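You operate a simulated robot arm through the tools that you are given. There is no shell and no other tool.

You run a simulated robot arm. Do the job below in one go: nothing can be reset, and whatever is moved stays where it is left.

Task
Harden the slide from the resin stand in the purple lamp box.
Fine: lid shut, lamp on till DONE lights; lamp off, then lid open again; the slide stays inside.

The check looks at the end state, three seconds after you hand in, the way a careful person would. Anything else that was tipped, shoved, dropped, spilled or broken makes it a failure. Lids that push on must go on centred and level and be pressed home; caps that screw on are set level and turned clockwise until they are tight.

Robot
A 7-joint arm with a two-finger parallel gripper, fixed in place. Base frame: the origin is on the floor under the middle of its stand, x ahead of it, y to its left, z up; the work surface is at about z = 0.76. Units: m, degrees, N and s.
It reaches about 1.524 m from its shoulder. Its first joint turns from -149.0 to 149.0 degrees. Payload 3.5 kg.
Tool frame: the origin (TCP) lies between the finger pads and is the grasp point; the fingertips stand 0.023 m ahead of it; z points along the fingers, y is the line along which they close. Largest opening 0.094 m; finger width 0.038, thickness 0.01; the body of the gripper, 0.054 by 0.096 m, starts 0.039 m behind the TCP.
Orientation is that of the tool frame in the base frame, as [roll, pitch, yaw] about the fixed x, y, z axes, in that order (R = Rz(yaw) Ry(pitch) Rx(roll)). With the fingers straight down and closing along the base's y, the tool's x points along the base's -x, its y along +y and its z along -z.

Tools
- The arm moves only by the tool move_arm. Its argument "steps" is a list that holds one entry, the list of rows, each a list of 7 numbers: the shift along the base's x, y, z in units of 150 mm (1.0 is 150 mm), then the turn, a rotation vector about the base's x, y, z in units of 45 degrees (1.0 is 45 degrees), then the gripper command, from -1 (shut) to 1 (fully open), values between in proportion. In form: [[[x, y, z, ax, ay, az, jaw], ...]]. A call has 1 to 20 rows; each row is the pose to reach, as a shift and turn from the pose commanded when the call began. A call with a number of a shift or a turn outside -1 to 1 is refused whole. A row lasts 0.2 s, in which the tool goes at most 0.05 m and 8.6 degrees; a call with a longer step from one row to the next is refused whole, and so is a gripper value outside its range. Where a pose cannot be reached the arm comes as near as it can. A force on the tool above 90 N (or 10 N above the force at the start of the call, whichever is more), or a blocked arm, ends the call early, and 0.2 s more pass. The fingers move at their own pace (about 0.153 m/s each) and stop on an object; they squeeze with about 40 N. The grip force told is the motor's: it shows also when the fingers shut on nothing. Time passes only in rows, and 0.2 s behind the last, so rows that repeat a pose let the fingers close. It gives the time, the measured TCP pose, the force on the tool (base axes), the opening and the grip force at its end, in the units of the frame above (readings bear some noise), with the torque about the TCP (base axes, N m) and any sound that the robot's microphone picked up.
- Cameras (640 x 400 px; columns grow to the right, rows downward): "scene" is fixed at [0.3844, 0.6362, 1.514]; the picture's right is [-0.62, -0.78, 0.00], its down [-0.60, 0.47, -0.65] and it looks along [0.51, -0.40, -0.76] (base axes); focal length 314 px, centre (320, 200). "wrist" rides on the gripper at [0.086, 0.016, -0.074] in the tool frame; the picture's right is [-0.18, 0.98, 0.00], its down [-0.58, -0.11, -0.81] and it looks along [-0.79, -0.15, 0.59] (tool axes); focal length 243 px, centre (320, 200). There is no depth. A picture from a camera that has moved, and an enlarged one, comes with that camera's place and axes in the base frame and with its lens. The place of the scene camera against the robot may be out by one fixed shift of up to 0.025 m in any direction.
- camera(camera): a new picture of that camera. The clock stands still meanwhile.
- zoom(camera, box): a new picture of the part [left, top, right, bottom] of that camera's present view, enlarged. The clock stands still meanwhile.
- finish_job(): hands the job in; it is judged then, once.

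Places have to be worked out from the pictures, the camera data and where the tool is seen. Open the gripper and draw the arm clear of the work before you hand the job in, unless the task says otherwise.

The tools are called after ">>>" by a JSON object that holds its "name" and its "arguments". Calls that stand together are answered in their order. move_arm: Moves the arm, as the interface text tells. Its arguments: {"type":"object","properties":{"steps":{"type":"array"}},"required":["steps"]} The other tools are called the same way: camera (camera) takes a picture; zoom (camera, box) takes an enlarged picture of a part of a camera's view; finish_job () hands the job in.

At the start:

```text
time_s: 0.0
position: [0.9076, 0.1095, 1.0781]
orientation: [-179.9, 0.1, 180.0]
wrist_force: [0.2, 0.3, 0.0]
ft_torque: [-0.02, 0.0, 0.0]
finger_gap: 0.0942
gripper_force: 0.1
```

scene: 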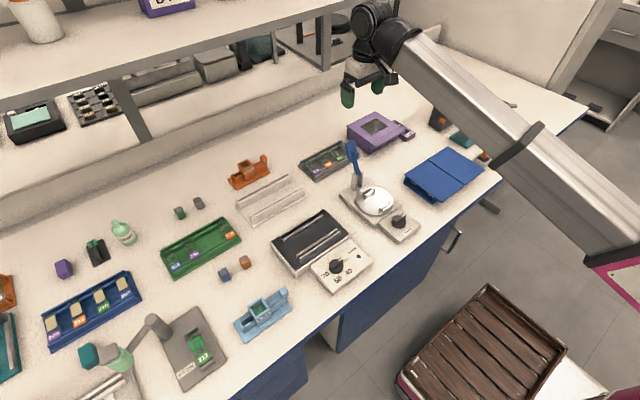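
wrist: 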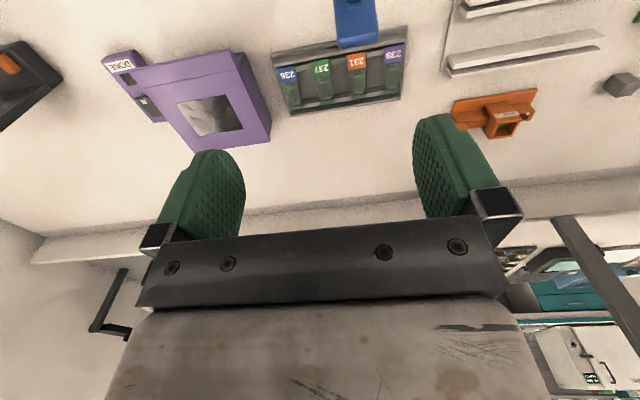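

I start by looking closer at the scene: the purple lamp box with the DONE light, and the candidate stands for the resin slide.

>>> {"name": "zoom", "arguments": {"camera": "scene", "box": [330, 90, 430, 170]}}

>>> {"name": "zoom", "arguments": {"camera": "scene", "box": [220, 130, 360, 230]}}

>>> {"name": "zoom", "arguments": {"camera": "scene", "box": [140, 270, 300, 390]}}

>>> {"name": "zoom", "arguments": {"camera": "wrist", "box": [90, 30, 290, 160]}}

>>> {"name": "zoom", "arguments": {"camera": "wrist", "box": [260, 20, 560, 160]}}

```text
5.00 times, centred on (380, 130) of scene
camera zoom: at [0.3844, 0.6362, 1.514], right [-0.62, -0.78, 0.0], down [-0.6, 0.47, -0.65], along [0.51, -0.4, -0.76], focal length 1572 px, centre (20, 550)
```

zoom: 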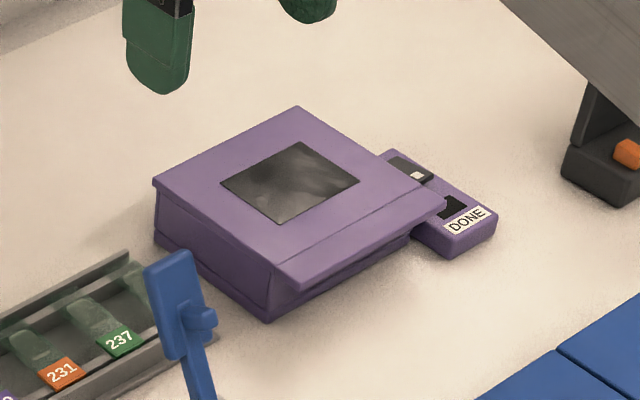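

```text
4.00 times, centred on (290, 180) of scene
camera zoom: at [0.3844, 0.6362, 1.514], right [-0.62, -0.78, 0.0], down [-0.6, 0.47, -0.65], along [0.51, -0.4, -0.76], focal length 1258 px, centre (440, 280)
```

zoom: 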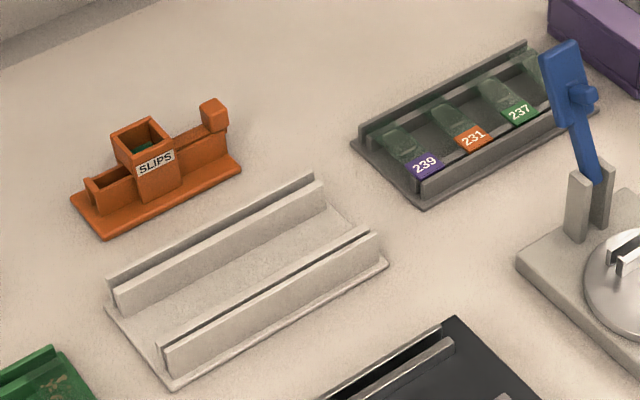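

```text
3.33 times, centred on (220, 330) of scene
camera zoom: at [0.3844, 0.6362, 1.514], right [-0.62, -0.78, 0.0], down [-0.6, 0.47, -0.65], along [0.51, -0.4, -0.76], focal length 1048 px, centre (653, -233)
```

zoom: 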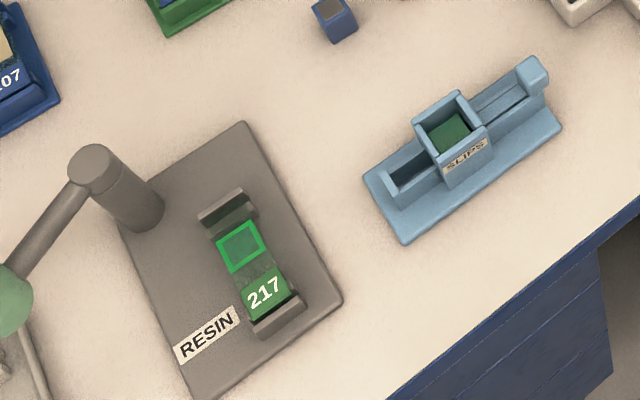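

```text
3.08 times, centred on (190, 95) of wrist
camera zoom: at [0.8209, 0.1247, 1.1527], right [0.18, 0.98, 0.0], down [0.58, -0.11, 0.81], along [0.79, -0.15, -0.59], focal length 746 px, centre (720, 523)
```

zoom: 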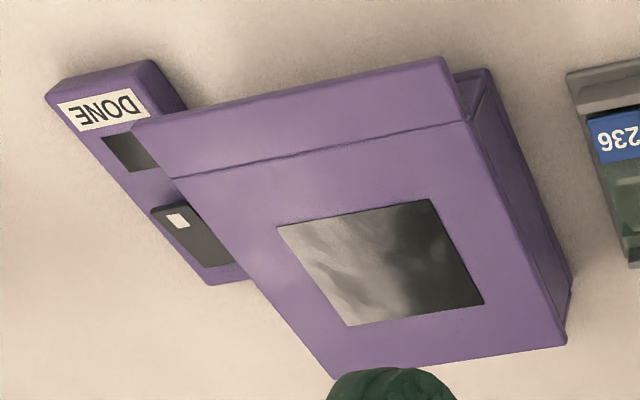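

```text
2.13 times, centred on (410, 90) of wrist
camera zoom: at [0.8209, 0.1247, 1.1527], right [0.18, 0.98, 0.0], down [0.58, -0.11, 0.81], along [0.79, -0.15, -0.59], focal length 518 px, centre (128, 435)
```

zoom: 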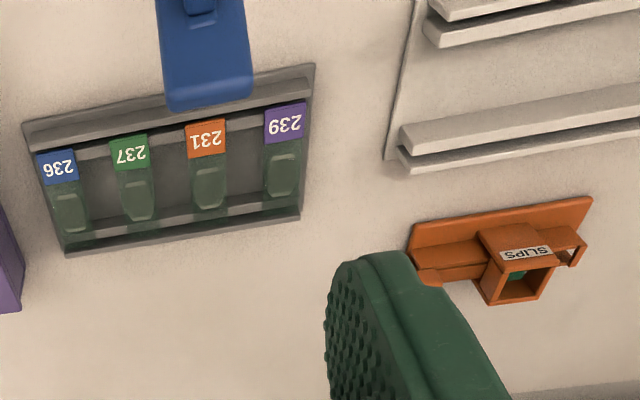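

The slide 217 sits on the RESIN stand at about (0.70, 0.72), and the lamp box is at about (1.01, -0.09) with its lid lip facing the robot and the switch and DONE window on its right side. I move toward the box for a closer look, staying high.

>>> {"name": "move_arm", "arguments": {"steps": [[[-0.2, -0.25, -0.05, 0, 0, 0, 1], [-0.4, -0.5, -0.1, 0, 0, 0, 1], [-0.6, -0.75, -0.15, 0, 0, 0, 1], [-0.8, -1, -0.2, 0, 0, 0, 1], [-0.9, -1, -0.4, 0, 0, 0, 1]]]}}

>>> {"name": "camera", "arguments": {"camera": "wrist"}}

>>> {"name": "camera", "arguments": {"camera": "scene"}}

```text
time_s: 1.2
position: [0.775, -0.0383, 1.0143]
orientation: [-179.9, 0.0, -180.0]
wrist_force: [-0.5, -0.2, -1.0]
ft_torque: [0.04, -0.02, -0.03]
finger_gap: 0.0938
gripper_force: 0.0
```

```text
taken
camera wrist: at [0.6884, -0.0231, 1.0899], right [0.18, 0.98, 0.0], down [0.58, -0.11, 0.81], along [0.79, -0.15, -0.59], focal length 243 px, centre (320, 200)
```

wrist: 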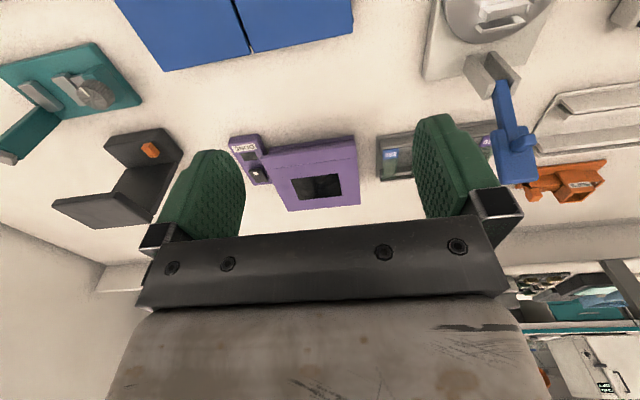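

```text
taken
```

scene: 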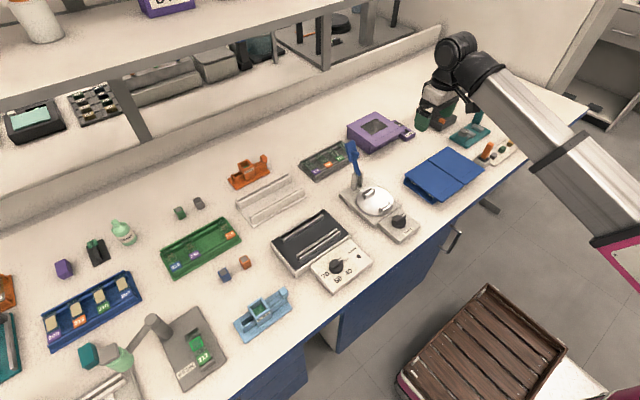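

The box is roughly square to the base axes with its front lip towards the robot. I zoom in to measure its corners from this viewpoint.

>>> {"name": "zoom", "arguments": {"camera": "wrist", "box": [220, 120, 380, 220]}}

>>> {"name": "zoom", "arguments": {"camera": "scene", "box": [340, 100, 420, 160]}}

>>> {"name": "zoom", "arguments": {"camera": "scene", "box": [160, 300, 240, 390]}}

```text
4.00 times, centred on (300, 170) of wrist
camera zoom: at [0.6884, -0.0231, 1.0899], right [0.18, 0.98, 0.0], down [0.58, -0.11, 0.81], along [0.79, -0.15, -0.59], focal length 970 px, centre (400, 320)
```

zoom: 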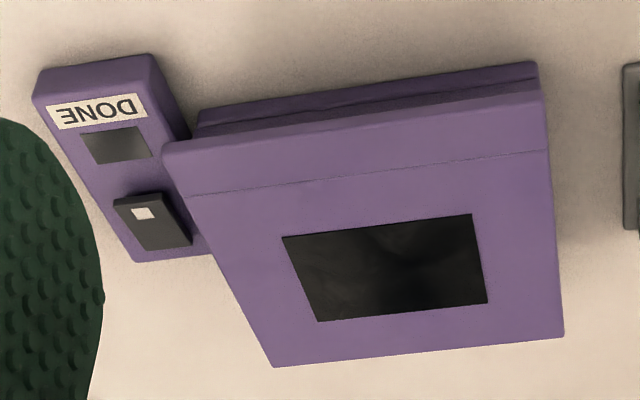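

```text
6.67 times, centred on (380, 130) of scene
camera zoom: at [0.3844, 0.6362, 1.514], right [-0.62, -0.78, 0.0], down [-0.6, 0.47, -0.65], along [0.51, -0.4, -0.76], focal length 2096 px, centre (-80, 667)
```

zoom: 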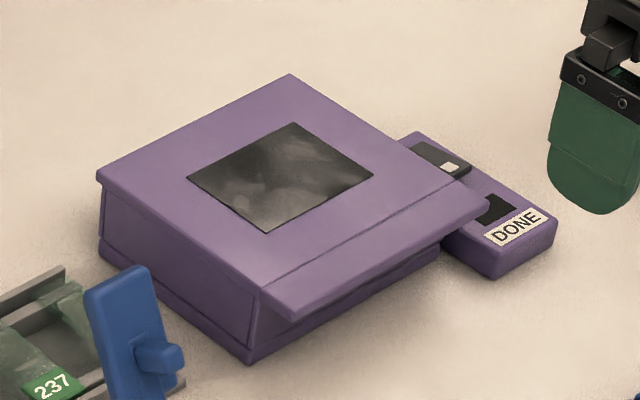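

```text
4.44 times, centred on (200, 345) of scene
camera zoom: at [0.3844, 0.6362, 1.514], right [-0.62, -0.78, 0.0], down [-0.6, 0.47, -0.65], along [0.51, -0.4, -0.76], focal length 1397 px, centre (853, -444)
```

zoom: 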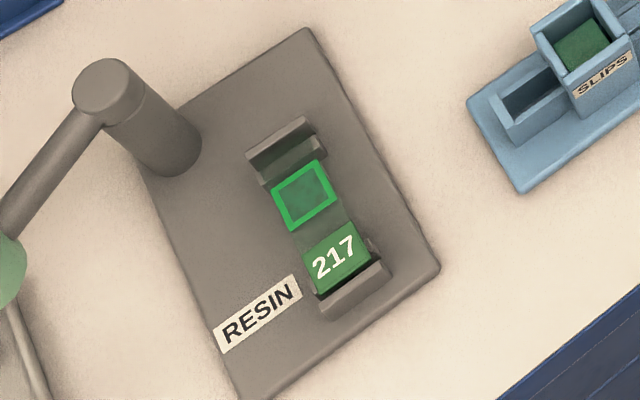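

The triangulated lid runs over x 0.932 to 1.090 and y -0.164 to -0.015, with its top at z 0.81. The lip overhangs the front wall (x about 0.96) by roughly 28 mm, so I will hook it from below with closed fingertips, and I turn the tool in stages at a safe height to prepare for that.

>>> {"name": "move_arm", "arguments": {"steps": [[[0, -0.05, 0, 0, 0, -0.16, 1], [0, -0.1, 0, 0, 0, -0.33, 1], [0, -0.15, 0, 0, 0, -0.5, 0], [0, -0.25, 0, 0, 0, -0.67, -1], [0, -0.3, 0, 0, 0, -0.83, -1], [0, -0.345, 0, 0, 0, -1, -1]]]}}

>>> {"name": "move_arm", "arguments": {"steps": [[[0, 0, 0, 0, 0, -0.16, -1], [0, 0, 0, 0, 0, -0.33, -1], [0, 0, 0, 0, 0, -0.5, -1], [0, 0, 0, 0, 0, -0.67, -1], [0, 0, 0, 0, 0, -0.83, -1], [0, 0, 0, 0, 0, -1, -1]]]}}

>>> {"name": "camera", "arguments": {"camera": "scene"}}

>>> {"name": "camera", "arguments": {"camera": "wrist"}}

```text
time_s: 2.6
position: [0.7731, -0.094, 1.0184]
orientation: [-180.0, -0.1, 134.9]
wrist_force: [-0.7, 0.3, 0.9]
ft_torque: [-0.03, 0.02, -0.03]
finger_gap: 0.0
gripper_force: 40.3
```

```text
time_s: 4.0
position: [0.7741, -0.0938, 1.0165]
orientation: [-180.0, 0.0, 89.9]
wrist_force: [-0.3, 1.0, 0.1]
ft_torque: [0.0, -0.01, 0.03]
finger_gap: 0.0
gripper_force: 39.9
```

```text
taken
```

scene: 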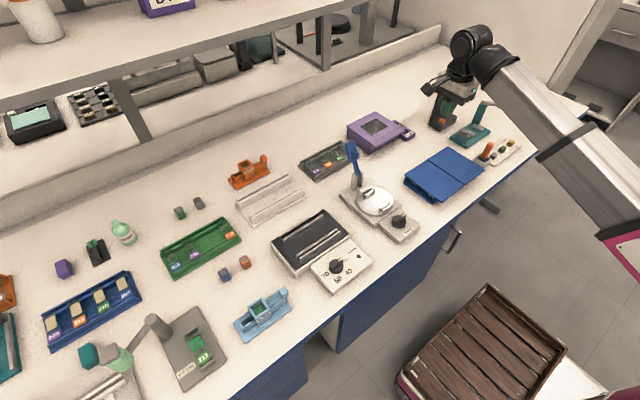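

```text
taken
camera wrist: at [0.7886, -0.0069, 1.0934], right [0.98, -0.19, 0.0], down [-0.11, -0.58, 0.81], along [-0.15, -0.79, -0.59], focal length 243 px, centre (320, 200)
```

wrist: 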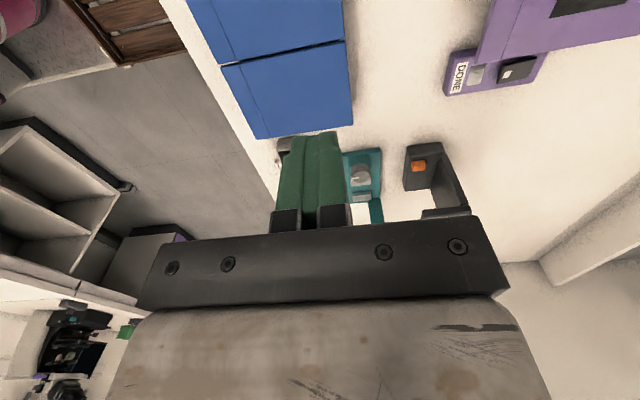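

The wrist is turned as planned, with the fingers closed. Now I tilt the tool 45° so the fingertips point forward and down.

>>> {"name": "move_arm", "arguments": {"steps": [[[0, 0, 0, 0, -0.16, 0, -1], [0, 0, 0, 0, -0.33, 0, -1], [0, 0, 0, 0, -0.5, 0, -1], [0, 0, 0, 0, -0.67, 0, -1], [0.1, 0, -0.1, 0, -0.83, 0, -1], [0.2, 0, -0.3, 0, -1, 0, -1], [0.4, 0, -0.5, 0, -1, 0, -1]]]}}

>>> {"name": "camera", "arguments": {"camera": "scene"}}

>>> {"name": "camera", "arguments": {"camera": "wrist"}}

```text
time_s: 5.6
position: [0.8308, -0.0944, 0.9445]
orientation: [135.0, 0.0, 89.9]
wrist_force: [-0.1, 0.6, 0.3]
ft_torque: [0.01, 0.0, 0.02]
finger_gap: 0.0
gripper_force: 39.9
```

```text
taken
```

scene: 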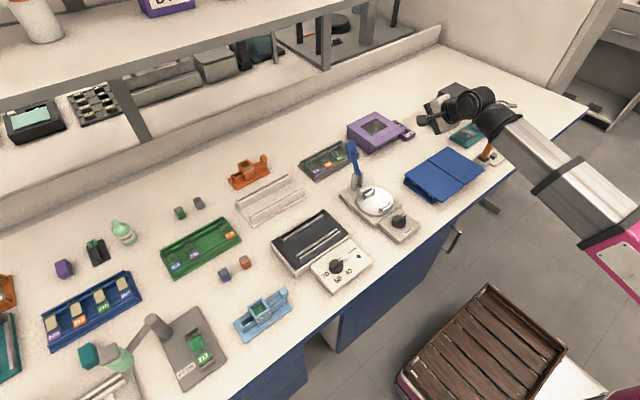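

```text
taken
camera wrist: at [0.788, -0.0081, 1.009], right [0.69, -0.18, 0.7], down [-0.65, -0.58, 0.49], along [0.31, -0.79, -0.52], focal length 243 px, centre (320, 200)
```

wrist: 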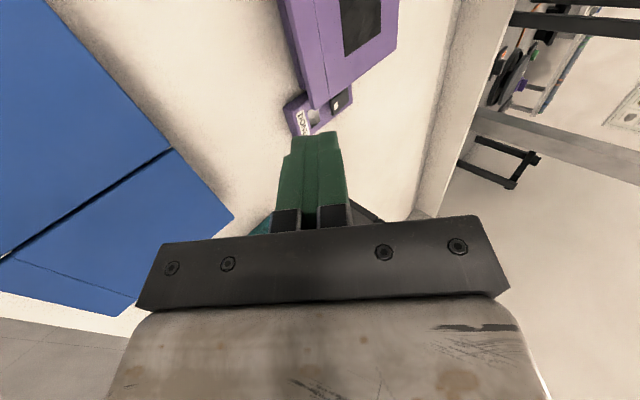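

The tool is now at 45°. I go down in front of the lip, stopping about 4 cm short of it, then check in the scene camera.

>>> {"name": "move_arm", "arguments": {"steps": [[[0.05, 0.03, -0.25, 0, 0, 0, -1], [0.1, 0.03, -0.5, 0, 0, 0, -1], [0.2, 0.03, -0.75, 0, 0, 0, -1], [0.3, 0.03, -0.93, 0, 0, 0, -1], [0.3, 0.03, -0.93, 0, 0, 0, -1]]]}}

>>> {"name": "zoom", "arguments": {"camera": "scene", "box": [340, 90, 460, 165]}}

>>> {"name": "camera", "arguments": {"camera": "wrist"}}

```text
time_s: 6.8
position: [0.8782, -0.0876, 0.8068]
orientation: [134.9, 0.0, 90.0]
wrist_force: [-0.5, -0.5, -0.5]
ft_torque: [0.0, 0.01, -0.02]
finger_gap: 0.0001
gripper_force: 39.3
```

```text
5.33 times, centred on (400, 128) of scene
camera zoom: at [0.3844, 0.6362, 1.514], right [-0.62, -0.78, 0.0], down [-0.6, 0.47, -0.65], along [0.51, -0.4, -0.76], focal length 1677 px, centre (-107, 587)
```

zoom: 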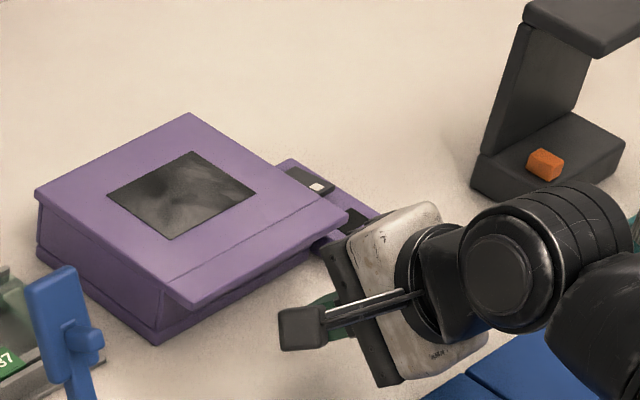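

```text
taken
camera wrist: at [0.8355, -0.0009, 0.8703], right [0.69, -0.18, 0.7], down [-0.65, -0.58, 0.49], along [0.31, -0.79, -0.52], focal length 243 px, centre (320, 200)
```

wrist: 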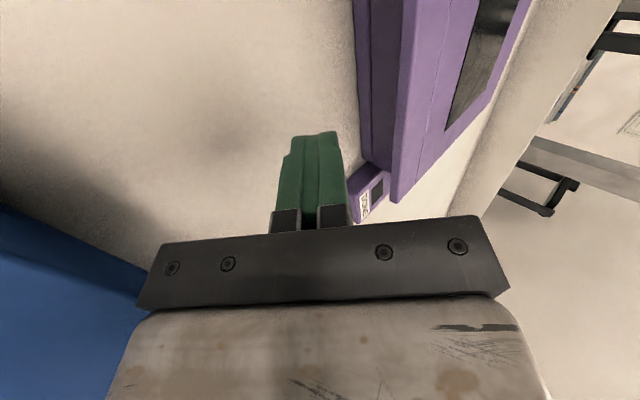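

>>> {"name": "zoom", "arguments": {"camera": "wrist", "box": [260, 80, 460, 220]}}

```text
2.86 times, centred on (360, 150) of wrist
camera zoom: at [0.8355, -0.0009, 0.8703], right [0.69, -0.18, 0.7], down [-0.65, -0.58, 0.49], along [0.31, -0.79, -0.52], focal length 693 px, centre (206, 343)
```

zoom: 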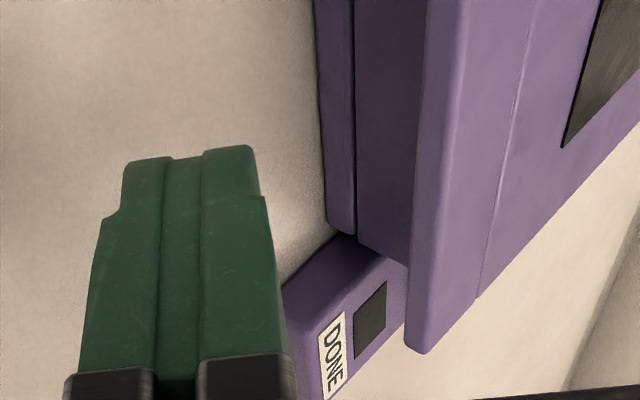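

From this view the lip's front edge is at x about 0.933 and its underside at z about 0.808. I slide the fingertips under it with about 8 mm to spare, then raise slightly to make contact.

>>> {"name": "move_arm", "arguments": {"steps": [[[0.05, -0.015, -0.08, 0, 0, 0, -1], [0.15, -0.015, -0.08, 0, 0, 0, -1], [0.25, -0.015, -0.08, 0, 0, 0, -1], [0.31, -0.015, -0.08, 0, 0, 0, -1], [0.31, -0.015, -0.08, 0, 0, 0, -1]]]}}

>>> {"name": "zoom", "arguments": {"camera": "wrist", "box": [260, 80, 460, 220]}}

>>> {"name": "zoom", "arguments": {"camera": "scene", "box": [340, 90, 460, 165]}}

```text
time_s: 8.0
position: [0.9235, -0.0922, 0.7919]
orientation: [135.0, -0.1, 90.0]
wrist_force: [-0.9, 0.2, -0.1]
ft_torque: [-0.03, -0.01, -0.03]
finger_gap: 0.0
gripper_force: 39.7
```

```text
2.86 times, centred on (360, 150) of wrist
camera zoom: at [0.8813, -0.0055, 0.8568], right [0.69, -0.18, 0.7], down [-0.65, -0.58, 0.49], along [0.31, -0.79, -0.52], focal length 693 px, centre (206, 343)
```

zoom: 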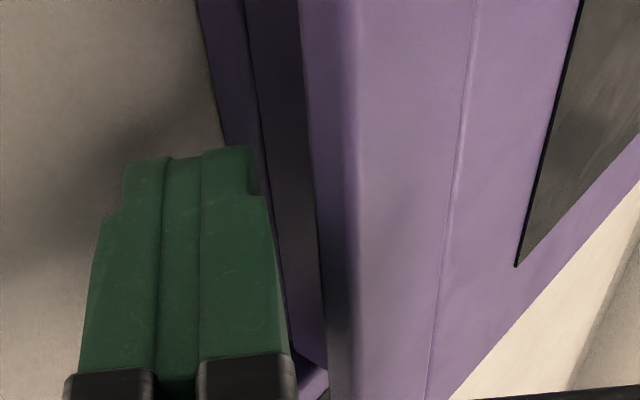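

```text
5.33 times, centred on (400, 128) of scene
camera zoom: at [0.3844, 0.6362, 1.514], right [-0.62, -0.78, 0.0], down [-0.6, 0.47, -0.65], along [0.51, -0.4, -0.76], focal length 1677 px, centre (-107, 587)
```

zoom: 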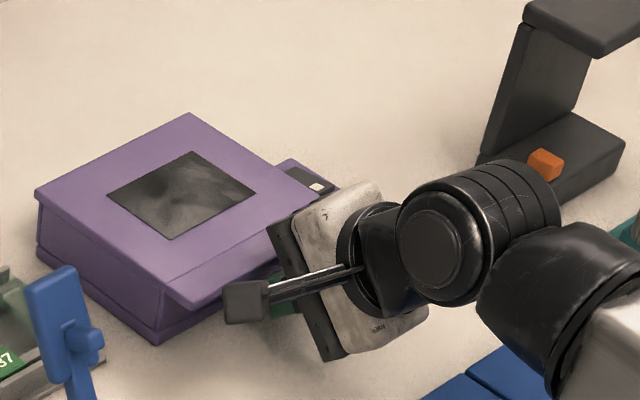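

The fingertips are under the lip with no contact force. I lift gently to about 10° of lid opening and check that the lid follows and the box stays put.

>>> {"name": "move_arm", "arguments": {"steps": [[[0, 0, 0.05, 0, 0, 0, -1], [0, 0, 0.1, 0, 0, 0, -1], [0, 0, 0.15, 0, 0, 0, -1], [0.004, 0, 0.2, 0, 0, 0, -1], [0.008, 0, 0.26, 0, 0, 0, -1]]]}}

>>> {"name": "zoom", "arguments": {"camera": "wrist", "box": [220, 0, 460, 220]}}

>>> {"name": "zoom", "arguments": {"camera": "scene", "box": [340, 90, 460, 165]}}

```text
time_s: 9.2
position: [0.9249, -0.0909, 0.8303]
orientation: [135.0, 0.0, 90.0]
wrist_force: [0.1, 0.4, -1.1]
ft_torque: [0.02, -0.02, -0.04]
finger_gap: 0.0001
gripper_force: 39.8
```

```text
1.82 times, centred on (340, 110) of wrist
camera zoom: at [0.8842, -0.0048, 0.8948], right [0.7, -0.18, 0.69], down [-0.65, -0.58, 0.49], along [0.31, -0.79, -0.52], focal length 441 px, centre (284, 364)
```

zoom: 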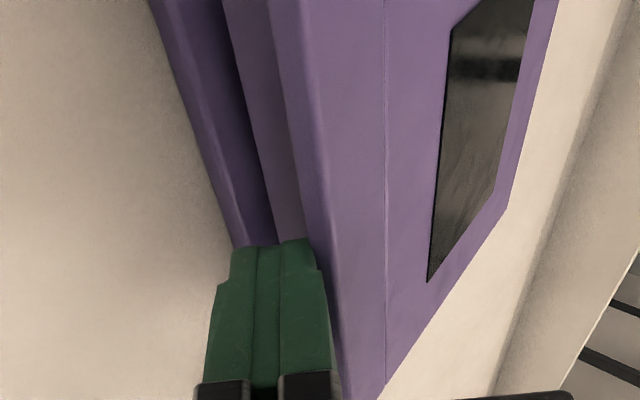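

```text
5.33 times, centred on (400, 128) of scene
camera zoom: at [0.3844, 0.6362, 1.514], right [-0.62, -0.78, 0.0], down [-0.6, 0.47, -0.65], along [0.51, -0.4, -0.76], focal length 1677 px, centre (-107, 587)
```

zoom: 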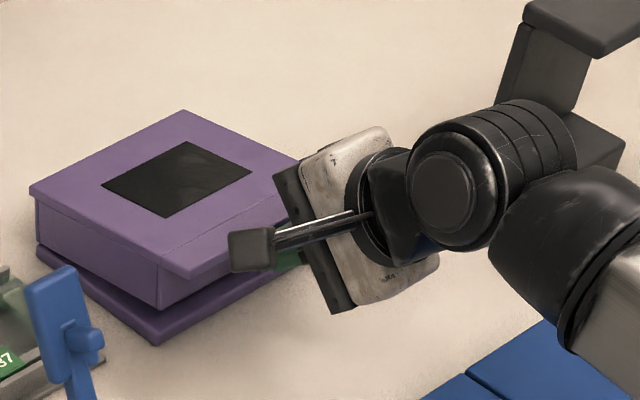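

The lid turns out to be a whole hood with walls, hinged low at the back (about x 1.085, z 0.77), and it lifts freely while the base stays put. I keep following the arc to about 30°.

>>> {"name": "move_arm", "arguments": {"steps": [[[0.03, 0, 0.04, 0, 0, 0, -1], [0.065, 0, 0.09, 0, 0, 0, -1], [0.1, 0, 0.13, 0, 0, 0, -1], [0.13, 0, 0.17, 0, 0, 0, -1], [0.165, 0, 0.215, 0, 0, 0, -1], [0.2, 0, 0.26, 0, 0, 0, -1], [0.239, 0, 0.303, 0, 0, 0, -1]]]}}

>>> {"name": "zoom", "arguments": {"camera": "wrist", "box": [220, 0, 460, 220]}}

>>> {"name": "zoom", "arguments": {"camera": "scene", "box": [340, 90, 460, 165]}}

```text
time_s: 10.8
position: [0.9619, -0.0906, 0.8744]
orientation: [135.0, 0.0, 89.9]
wrist_force: [-0.1, 0.9, -0.5]
ft_torque: [-0.01, -0.03, 0.01]
finger_gap: 0.0
gripper_force: 39.9
```

```text
1.82 times, centred on (340, 110) of wrist
camera zoom: at [0.9201, -0.0043, 0.9388], right [0.7, -0.18, 0.69], down [-0.65, -0.58, 0.49], along [0.31, -0.79, -0.52], focal length 441 px, centre (284, 364)
```

zoom: 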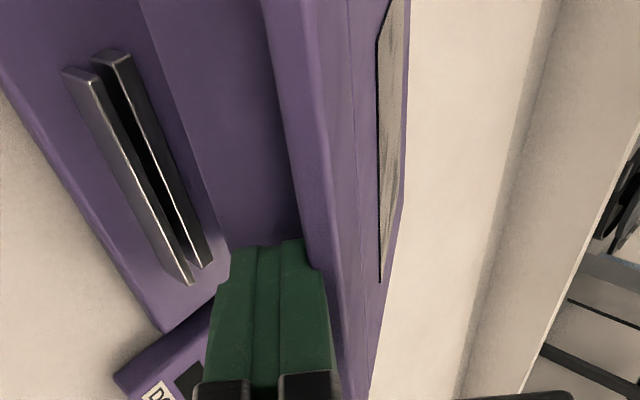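

```text
5.33 times, centred on (400, 128) of scene
camera zoom: at [0.3844, 0.6362, 1.514], right [-0.62, -0.78, 0.0], down [-0.6, 0.47, -0.65], along [0.51, -0.4, -0.76], focal length 1677 px, centre (-107, 587)
```

zoom: 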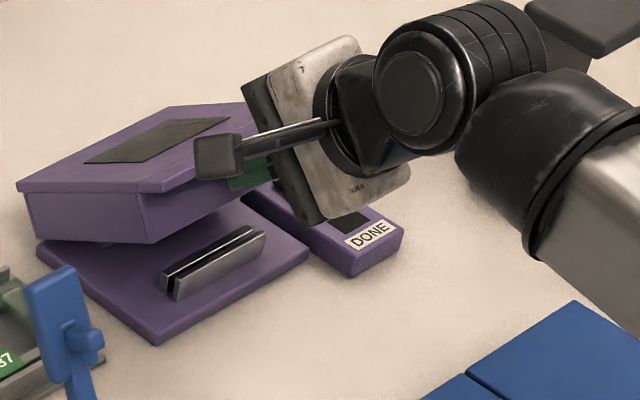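

Inside the hood is a slotted holder on the base, so the slide will stand on edge in that slot. I keep opening, rotating the tool with the hood to about 75°.

>>> {"name": "move_arm", "arguments": {"steps": [[[0.05, 0, 0.05, 0, 0, 0, -1], [0.1, 0, 0.1, 0, 0, 0, -1], [0.15, 0, 0.145, 0, 0, 0, -1], [0.203, 0, 0.18, 0, 0, 0, -1], [0.28, 0, 0.225, 0, 0.11, 0, -1], [0.36, 0, 0.27, 0, 0.22, 0, -1], [0.447, 0, 0.31, 0, 0.333, 0, -1], [0.53, 0, 0.335, 0, 0.44, 0, -1], [0.62, 0, 0.36, 0, 0.55, 0, -1], [0.717, 0, 0.373, 0, 0.667, 0, -1]]]}}

>>> {"name": "camera", "arguments": {"camera": "wrist"}}

>>> {"name": "zoom", "arguments": {"camera": "scene", "box": [340, 70, 460, 165]}}

```text
time_s: 13.0
position: [1.0702, -0.0916, 0.9329]
orientation: [165.0, 0.0, 90.0]
wrist_force: [0.5, 0.3, 0.4]
ft_torque: [0.0, -0.01, -0.01]
finger_gap: 0.0
gripper_force: 39.8
```

```text
taken
camera wrist: at [1.0652, -0.0049, 1.0088], right [0.95, -0.18, 0.25], down [-0.31, -0.58, 0.75], along [0.01, -0.79, -0.61], focal length 243 px, centre (320, 200)
```

wrist: 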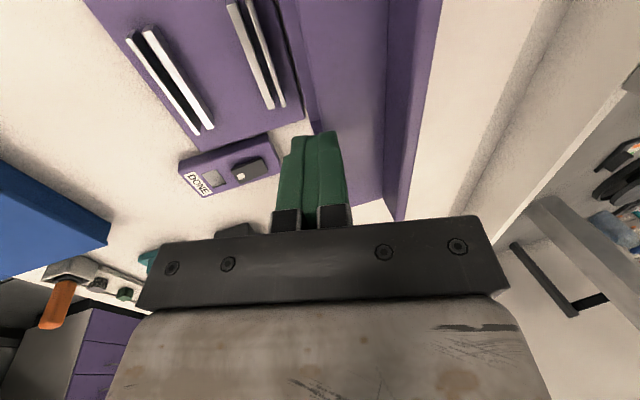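

```text
4.21 times, centred on (400, 118) of scene
camera zoom: at [0.3844, 0.6362, 1.514], right [-0.62, -0.78, 0.0], down [-0.6, 0.47, -0.65], along [0.51, -0.4, -0.76], focal length 1324 px, centre (-17, 547)
```

zoom: 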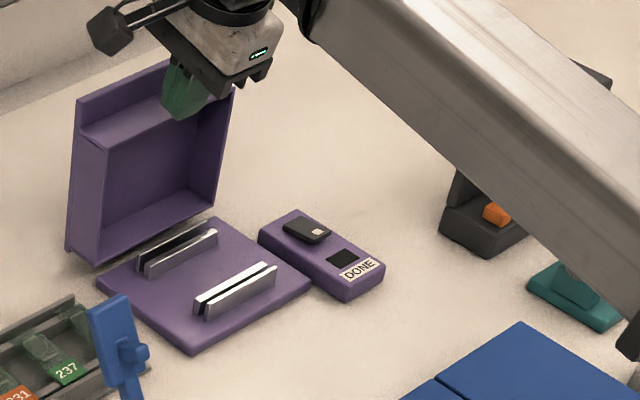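

The hood is at about 75° and the base shows two rail brackets that the slide will span, with nothing disturbed. I continue carefully to about 90°.

>>> {"name": "move_arm", "arguments": {"steps": [[[0.05, 0, 0.0, 0, 0.07, 0, -1], [0.1, 0, 0.0, 0, 0.13, 0, -1], [0.15, 0, -0.005, 0, 0.2, 0, -1], [0.21, 0, -0.01, 0, 0.27, 0, -1], [0.272, 0, -0.02, 0, 0.333, 0, -1]]]}}

>>> {"name": "camera", "arguments": {"camera": "wrist"}}

>>> {"name": "zoom", "arguments": {"camera": "scene", "box": [340, 70, 460, 165]}}

```text
time_s: 14.2
position: [1.1107, -0.0905, 0.9275]
orientation: [-179.9, 0.0, 89.9]
wrist_force: [-0.3, 0.8, 0.2]
ft_torque: [-0.01, 0.03, 0.03]
finger_gap: 0.0
gripper_force: 39.8
```

```text
taken
camera wrist: at [1.1262, -0.0052, 1.003], right [0.98, -0.18, 0.0], down [-0.11, -0.58, 0.81], along [-0.15, -0.79, -0.59], focal length 243 px, centre (320, 200)
```

wrist: 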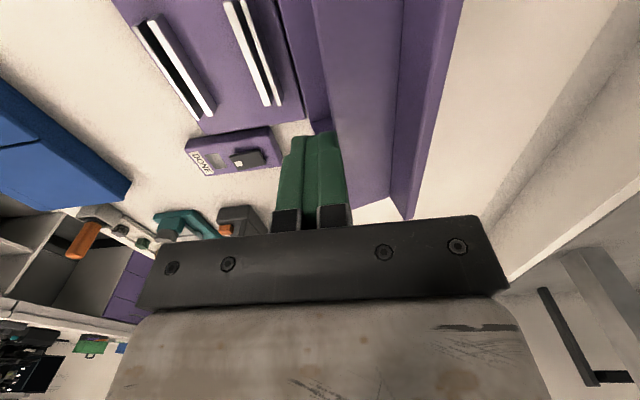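

```text
4.21 times, centred on (400, 118) of scene
camera zoom: at [0.3844, 0.6362, 1.514], right [-0.62, -0.78, 0.0], down [-0.6, 0.47, -0.65], along [0.51, -0.4, -0.76], focal length 1324 px, centre (-17, 547)
```

zoom: 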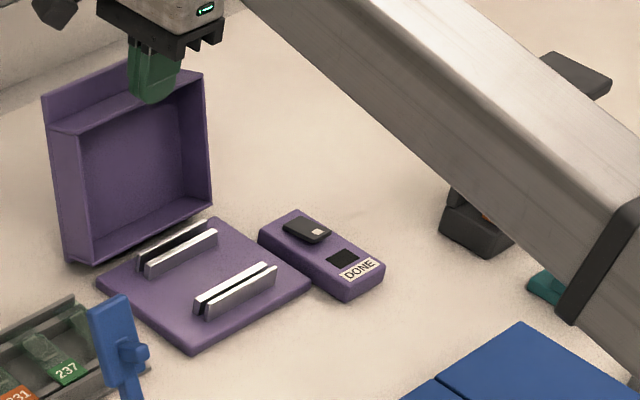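

The hood is near vertical with no resistance. I nudge it a little past vertical in small steps, watching the force for a stop.

>>> {"name": "move_arm", "arguments": {"steps": [[[0.03, 0, 0.0, 0, 0, 0, -1], [0.06, 0, 0.0, 0, 0, 0, -1], [0.09, 0, 0, 0, 0, 0, -1], [0.12, 0, 0, 0, 0, 0, -1], [0.15, 0, 0, 0, 0, 0, -1]]]}}

>>> {"name": "zoom", "arguments": {"camera": "scene", "box": [340, 70, 460, 165]}}

>>> {"name": "camera", "arguments": {"camera": "wrist"}}

```text
time_s: 15.4
position: [1.1335, -0.0924, 0.9287]
orientation: [180.0, 0.1, 90.0]
wrist_force: [-0.1, 0.4, 0.1]
ft_torque: [-0.01, -0.03, -0.03]
finger_gap: 0.0
gripper_force: 40.3
```

```text
4.21 times, centred on (400, 118) of scene
camera zoom: at [0.3844, 0.6362, 1.514], right [-0.62, -0.78, 0.0], down [-0.6, 0.47, -0.65], along [0.51, -0.4, -0.76], focal length 1324 px, centre (-17, 547)
```

zoom: 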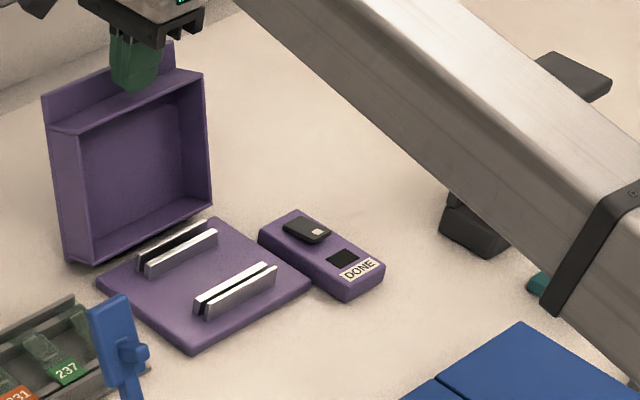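

```text
taken
camera wrist: at [1.1481, -0.0049, 1.0032], right [0.98, -0.18, 0.0], down [-0.11, -0.58, 0.81], along [-0.15, -0.79, -0.59], focal length 243 px, centre (320, 200)
```

wrist: 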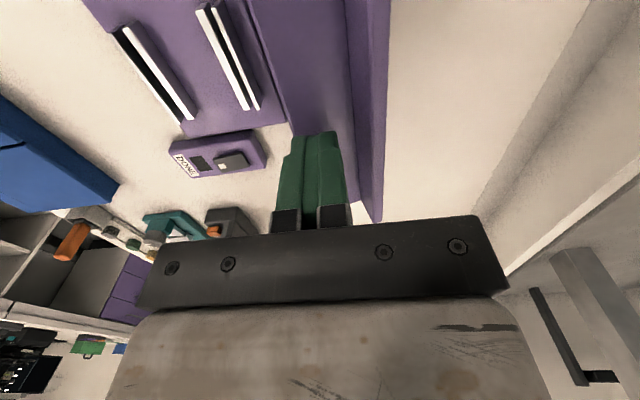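

The hood has swung over to rest on its own stop at about 95–100°, since the image is unchanged while the finger moved with no force. I back off and go up, turning the wrist back toward its original orientation.

>>> {"name": "move_arm", "arguments": {"steps": [[[-0.1, 0, 0.05, 0, 0, 0, -1], [-0.2, 0, 0.3, 0, 0, 0, -1], [-0.3, 0, 0.55, 0, 0, 0, -1], [-0.4, 0, 0.8, 0, 0, 0, -1], [-0.6, 0, 0.9, 0, 0, 0.16, -1], [-0.8, 0, 0.9, 0, 0, 0.33, -1], [-0.9, 0, 0.9, 0, 0, 0.5, -1], [-1, 0, 0.9, 0, 0, 0.66, -1], [-1, 0, 0.9, 0, 0, 0.83, 0], [-1, 0.1, 0.9, 0, 0, 1, 1]]]}}

>>> {"name": "camera", "arguments": {"camera": "scene"}}

```text
time_s: 17.6
position: [0.9826, -0.0765, 1.0631]
orientation: [179.9, 0.1, 135.0]
wrist_force: [-0.1, -0.1, -0.4]
ft_torque: [0.0, -0.02, 0.02]
finger_gap: 0.0939
gripper_force: 0.0
```

```text
taken
```

scene: 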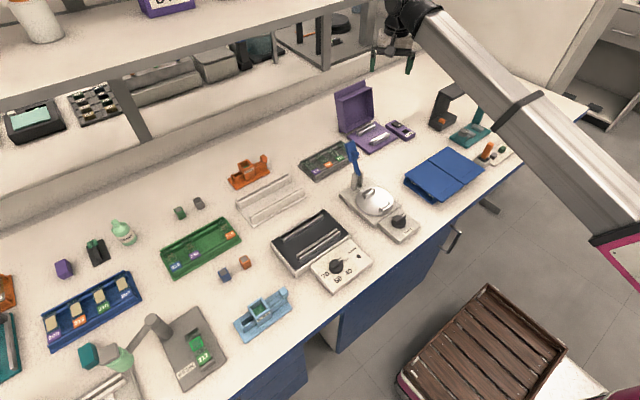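

The hood stays open by itself. I finish turning the wrist back and pause in front of the box to measure the holder rails.

>>> {"name": "move_arm", "arguments": {"steps": [[[-0.15, 0, 0, 0, 0, 0.16, 1], [-0.35, 0, 0, 0, 0, 0.33, 1], [-0.55, 0, 0, 0, 0, 0.5, 1], [-0.75, 0, -0.1, 0, 0, 0.66, 1], [-0.9, 0, -0.2, 0, 0, 0.83, 1], [-1, 0, -0.3, 0, 0, 1, 1], [-1, 0, -0.4, 0, 0, 1, 1]]]}}

>>> {"name": "camera", "arguments": {"camera": "wrist"}}

>>> {"name": "zoom", "arguments": {"camera": "scene", "box": [330, 70, 420, 160]}}

```text
time_s: 19.2
position: [0.8296, -0.0758, 1.0038]
orientation: [-179.9, 0.0, -180.0]
wrist_force: [0.4, 0.3, 1.1]
ft_torque: [0.01, -0.01, 0.02]
finger_gap: 0.094
gripper_force: 0.1
```

```text
taken
camera wrist: at [0.7422, -0.0602, 1.0793], right [0.18, 0.98, 0.0], down [0.58, -0.11, 0.81], along [0.79, -0.15, -0.59], focal length 243 px, centre (320, 200)
```

wrist: 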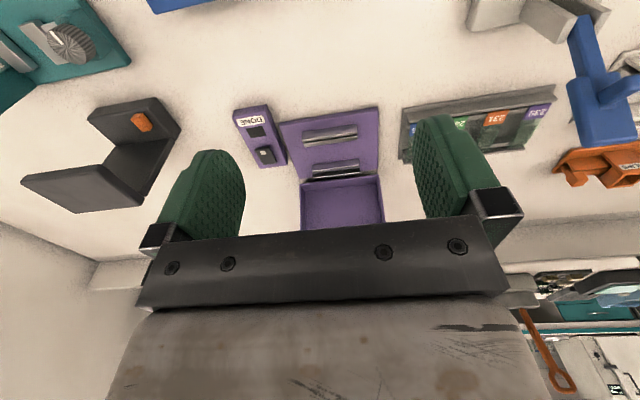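

```text
4.44 times, centred on (375, 115) of scene
camera zoom: at [0.3844, 0.6362, 1.514], right [-0.62, -0.78, 0.0], down [-0.6, 0.47, -0.65], along [0.51, -0.4, -0.76], focal length 1397 px, centre (76, 578)
```

zoom: 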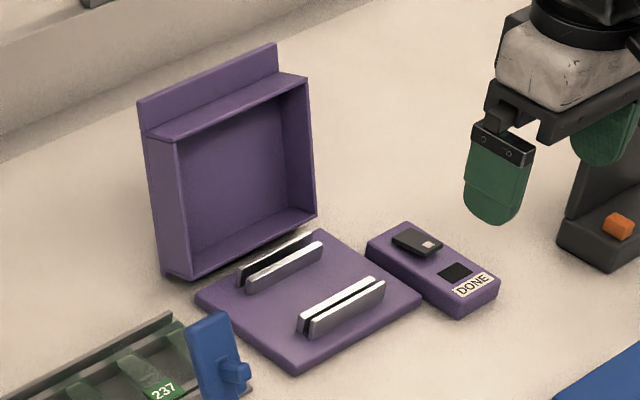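

>>> {"name": "zoom", "arguments": {"camera": "wrist", "box": [220, 95, 400, 205]}}

>>> {"name": "zoom", "arguments": {"camera": "scene", "box": [350, 105, 420, 150]}}

```text
3.56 times, centred on (310, 150) of wrist
camera zoom: at [0.7422, -0.0602, 1.0793], right [0.18, 0.98, 0.0], down [0.58, -0.11, 0.81], along [0.79, -0.15, -0.59], focal length 863 px, centre (356, 378)
```

zoom: 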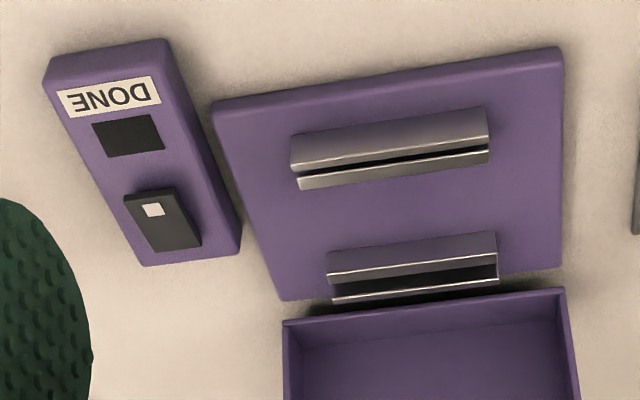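

```text
8.89 times, centred on (385, 128) of scene
camera zoom: at [0.3844, 0.6362, 1.514], right [-0.62, -0.78, 0.0], down [-0.6, 0.47, -0.65], along [0.51, -0.4, -0.76], focal length 2795 px, centre (-258, 844)
```

zoom: 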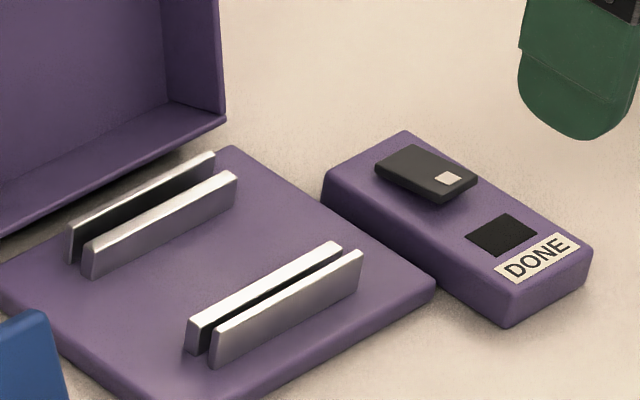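

The two brackets each have a low inner ledge and a taller outer wall, so the slide lies along x across the inner ledges. I go closer to measure them accurately.

>>> {"name": "move_arm", "arguments": {"steps": [[[0.2, -0.03, -0.15, 0, 0, 0, 1], [0.4, -0.06, -0.3, 0, 0, 0, 1], [0.6, -0.09, -0.45, 0, 0, 0, 1], [0.667, -0.095, -0.49, 0, 0, 0, 1], [0.667, -0.095, -0.49, 0, 0, 0, 1]]]}}

>>> {"name": "camera", "arguments": {"camera": "wrist"}}

>>> {"name": "zoom", "arguments": {"camera": "wrist", "box": [220, 60, 440, 200]}}

```text
time_s: 20.4
position: [0.9326, -0.0885, 0.9303]
orientation: [-179.9, 0.0, -180.0]
wrist_force: [0.6, -0.2, -0.2]
ft_torque: [-0.02, -0.02, 0.0]
finger_gap: 0.0939
gripper_force: 0.0
```

```text
taken
camera wrist: at [0.8456, -0.0727, 1.004], right [0.18, 0.98, 0.0], down [0.58, -0.11, 0.81], along [0.79, -0.15, -0.59], focal length 243 px, centre (320, 200)
```

wrist: 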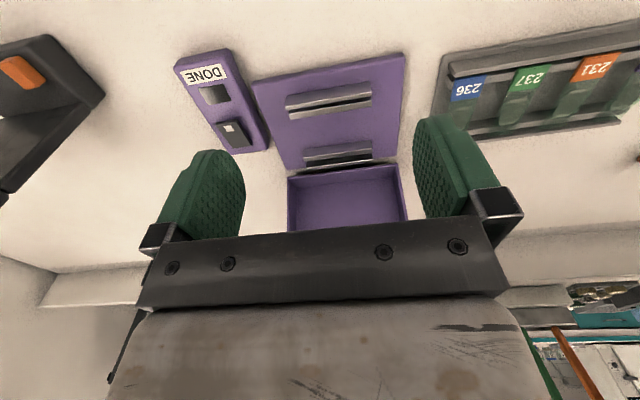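

```text
2.86 times, centred on (330, 130) of wrist
camera zoom: at [0.8456, -0.0727, 1.004], right [0.18, 0.98, 0.0], down [0.58, -0.11, 0.81], along [0.79, -0.15, -0.59], focal length 693 px, centre (291, 400)
```

zoom: 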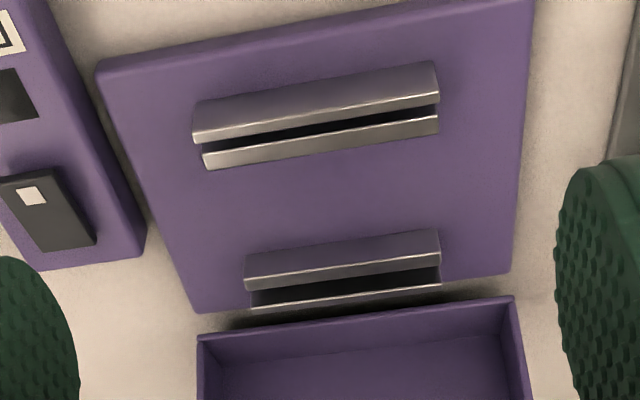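

The ledge tops are at z about 0.785, the outer walls' inner faces at x about 0.977 and 1.058, and the bracket centre is at y about -0.090. The slide's target centre is therefore about (1.019, -0.090). Now I go up and across to the resin stand.

>>> {"name": "move_arm", "arguments": {"steps": [[[-0.1, 0, 0.25, 0, 0, 0, 1], [-0.25, 0, 0.5, 0, 0, 0, 1], [-0.4, 0.05, 0.75, 0, 0, 0, 1], [-0.6, 0.25, 0.8, 0, 0, 0, 1], [-0.8, 0.5, 0.8, 0, 0, 0, 1], [-0.95, 0.75, 0.8, 0, 0, 0, 1], [-1, 1, 0.8, 0, 0, 0, 1]]]}}

>>> {"name": "move_arm", "arguments": {"steps": [[[-0.08, 0.3, 0, 0, 0, 0, 1], [-0.16, 0.6, 0, 0, 0, 0, 1], [-0.25, 0.9, 0, 0, 0, 0, 1], [-0.28, 1, 0, 0, 0, 0, 1]]]}}

>>> {"name": "move_arm", "arguments": {"steps": [[[-0.1, 0.3, 0, 0, 0, 0, 1], [-0.2, 0.6, 0, 0, 0, 0, 1], [-0.25, 0.9, 0, 0, 0, 0, 1], [-0.3, 1, 0, 0, 0, 0, 1]]]}}

>>> {"name": "camera", "arguments": {"camera": "wrist"}}

>>> {"name": "camera", "arguments": {"camera": "scene"}}

```text
time_s: 22.0
position: [0.7822, 0.0592, 1.0551]
orientation: [180.0, -0.1, 179.9]
wrist_force: [-1.0, 0.3, -0.3]
ft_torque: [-0.01, 0.01, 0.02]
finger_gap: 0.0941
gripper_force: 0.1
```

```text
time_s: 23.0
position: [0.739, 0.2102, 1.0519]
orientation: [179.9, 0.0, 179.9]
wrist_force: [0.1, 0.8, -0.9]
ft_torque: [0.0, 0.02, -0.01]
finger_gap: 0.0939
gripper_force: 0.0
```

```text
time_s: 24.0
position: [0.6935, 0.3602, 1.0505]
orientation: [179.9, 0.0, -180.0]
wrist_force: [0.2, 1.0, 0.5]
ft_torque: [0.0, 0.01, 0.03]
finger_gap: 0.0941
gripper_force: 0.1
```

```text
taken
camera wrist: at [0.6071, 0.3765, 1.1255], right [0.18, 0.98, 0.0], down [0.58, -0.11, 0.81], along [0.79, -0.15, -0.59], focal length 243 px, centre (320, 200)
```

wrist: 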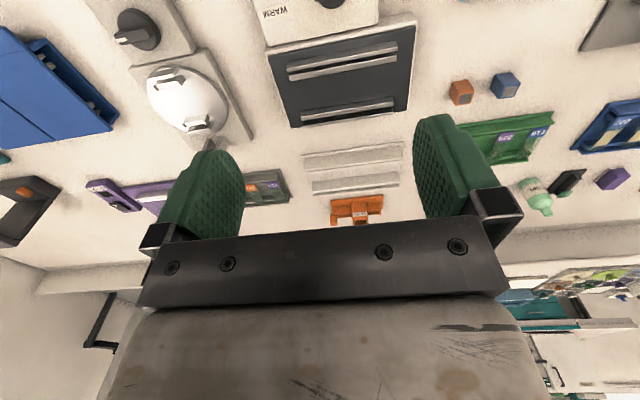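

```text
taken
```

scene: 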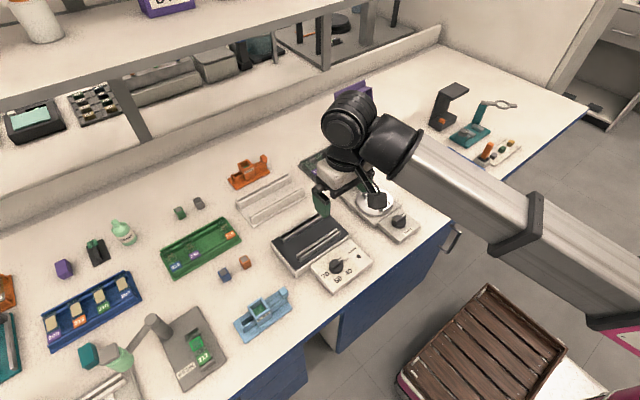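

I continue left to a viewpoint just short of the resin stand.

>>> {"name": "move_arm", "arguments": {"steps": [[[-0.1, 0.3, 0, 0, 0, 0, 1], [-0.2, 0.6, 0, 0, 0, 0, 1], [-0.25, 0.9, 0, 0, 0, 0, 1], [-0.3, 1, 0, 0, 0, 0, 1]]]}}

>>> {"name": "move_arm", "arguments": {"steps": [[[-0.1, 0.3, 0, 0, 0, 0, 1], [-0.2, 0.6, 0, 0, 0, 0, 1], [-0.3, 0.9, -0.05, 0, 0, 0, 1], [-0.3, 1, -0.15, 0, 0, 0, 1], [-0.3, 1, -0.3, 0, 0, 0, 1]]]}}

>>> {"name": "camera", "arguments": {"camera": "wrist"}}

>>> {"name": "camera", "arguments": {"camera": "scene"}}

```text
time_s: 25.0
position: [0.6512, 0.5118, 1.0497]
orientation: [-180.0, 0.0, -180.0]
wrist_force: [-0.2, -0.2, 0.6]
ft_torque: [0.02, 0.0, 0.02]
finger_gap: 0.0938
gripper_force: 0.0
```

```text
time_s: 26.2
position: [0.607, 0.6623, 1.0058]
orientation: [-180.0, 0.0, 180.0]
wrist_force: [-0.5, -0.3, -0.2]
ft_torque: [-0.02, 0.0, 0.06]
finger_gap: 0.094
gripper_force: 0.0
```

```text
taken
camera wrist: at [0.5196, 0.6785, 1.0798], right [0.18, 0.98, 0.0], down [0.58, -0.11, 0.81], along [0.79, -0.15, -0.59], focal length 243 px, centre (320, 200)
```

wrist: 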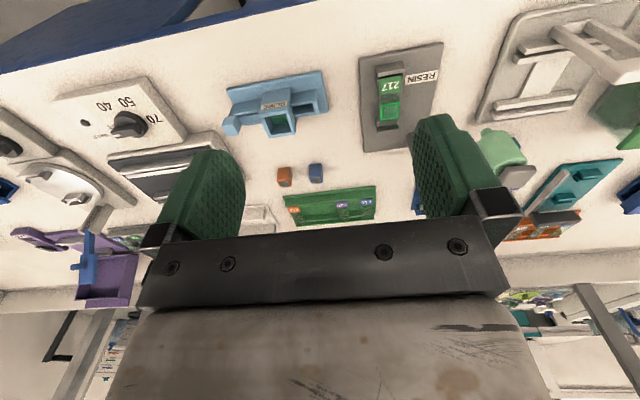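

```text
taken
```

scene: 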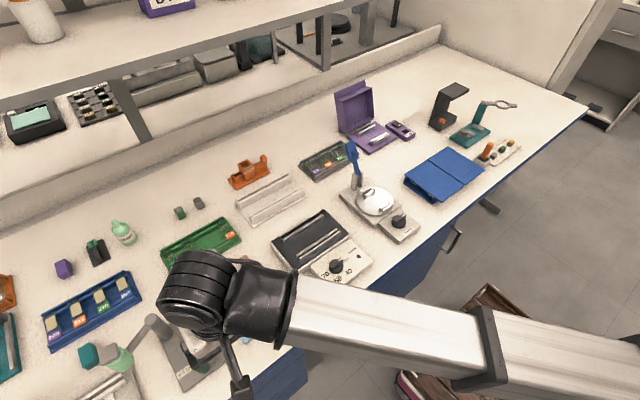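

>>> {"name": "zoom", "arguments": {"camera": "wrist", "box": [340, 40, 480, 160]}}

```text
3.33 times, centred on (410, 100) of wrist
camera zoom: at [0.5196, 0.6785, 1.0798], right [0.18, 0.98, 0.0], down [0.58, -0.11, 0.81], along [0.79, -0.15, -0.59], focal length 809 px, centre (20, 533)
```

zoom: 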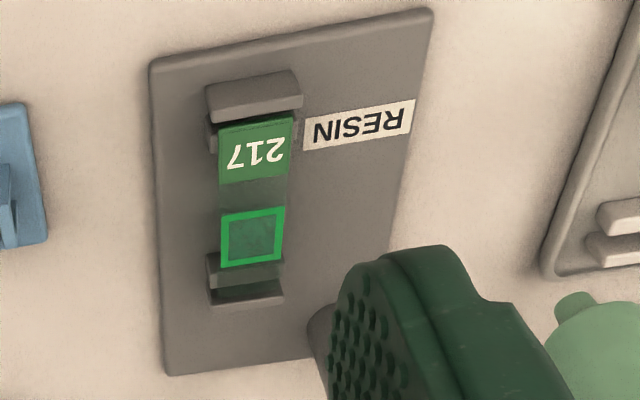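

The slide 217 lies along x on its stand (label end toward the robot), centred at y about 0.735. I move closer and lower for an accurate fix.

>>> {"name": "move_arm", "arguments": {"steps": [[[0.03, 0.2, -0.1, 0, 0, 0, 1], [0.06, 0.4, -0.25, 0, 0, 0, 1], [0.087, 0.485, -0.45, 0, 0, 0, 1], [0.087, 0.485, -0.57, 0, 0, 0, 1], [0.087, 0.485, -0.57, 0, 0, 0, 1]]]}}

>>> {"name": "camera", "arguments": {"camera": "wrist"}}

>>> {"name": "zoom", "arguments": {"camera": "wrist", "box": [250, 60, 450, 190]}}

>>> {"name": "camera", "arguments": {"camera": "scene"}}

```text
time_s: 27.4
position: [0.6181, 0.7332, 0.9182]
orientation: [-179.9, 0.1, -179.9]
wrist_force: [0.0, 0.7, 0.4]
ft_torque: [-0.01, 0.01, -0.03]
finger_gap: 0.0941
gripper_force: 0.0
```

```text
taken
camera wrist: at [0.5318, 0.7497, 0.9927], right [0.18, 0.98, 0.0], down [0.58, -0.11, 0.81], along [0.79, -0.15, -0.59], focal length 243 px, centre (320, 200)
```

wrist: 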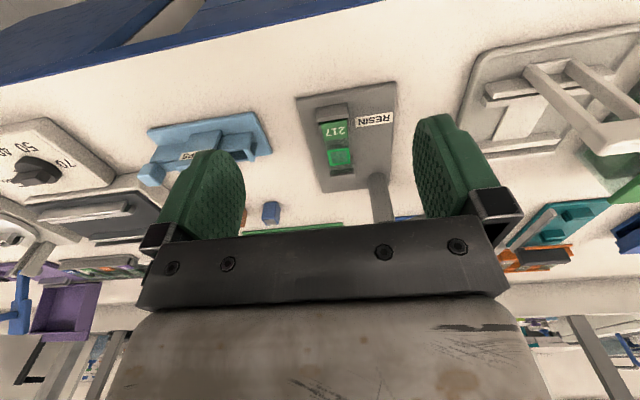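

```text
3.08 times, centred on (350, 125) of wrist
camera zoom: at [0.5318, 0.7497, 0.9927], right [0.18, 0.98, 0.0], down [0.58, -0.11, 0.81], along [0.79, -0.15, -0.59], focal length 746 px, centre (228, 431)
```

zoom: 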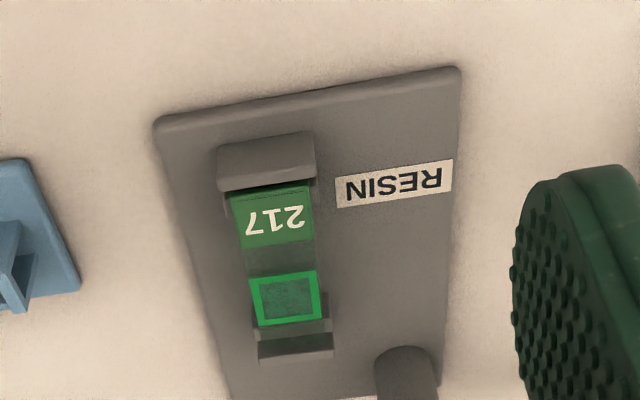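

```text
taken
```

scene: 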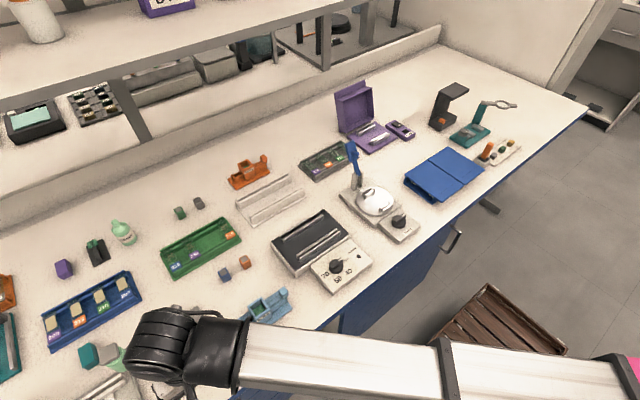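

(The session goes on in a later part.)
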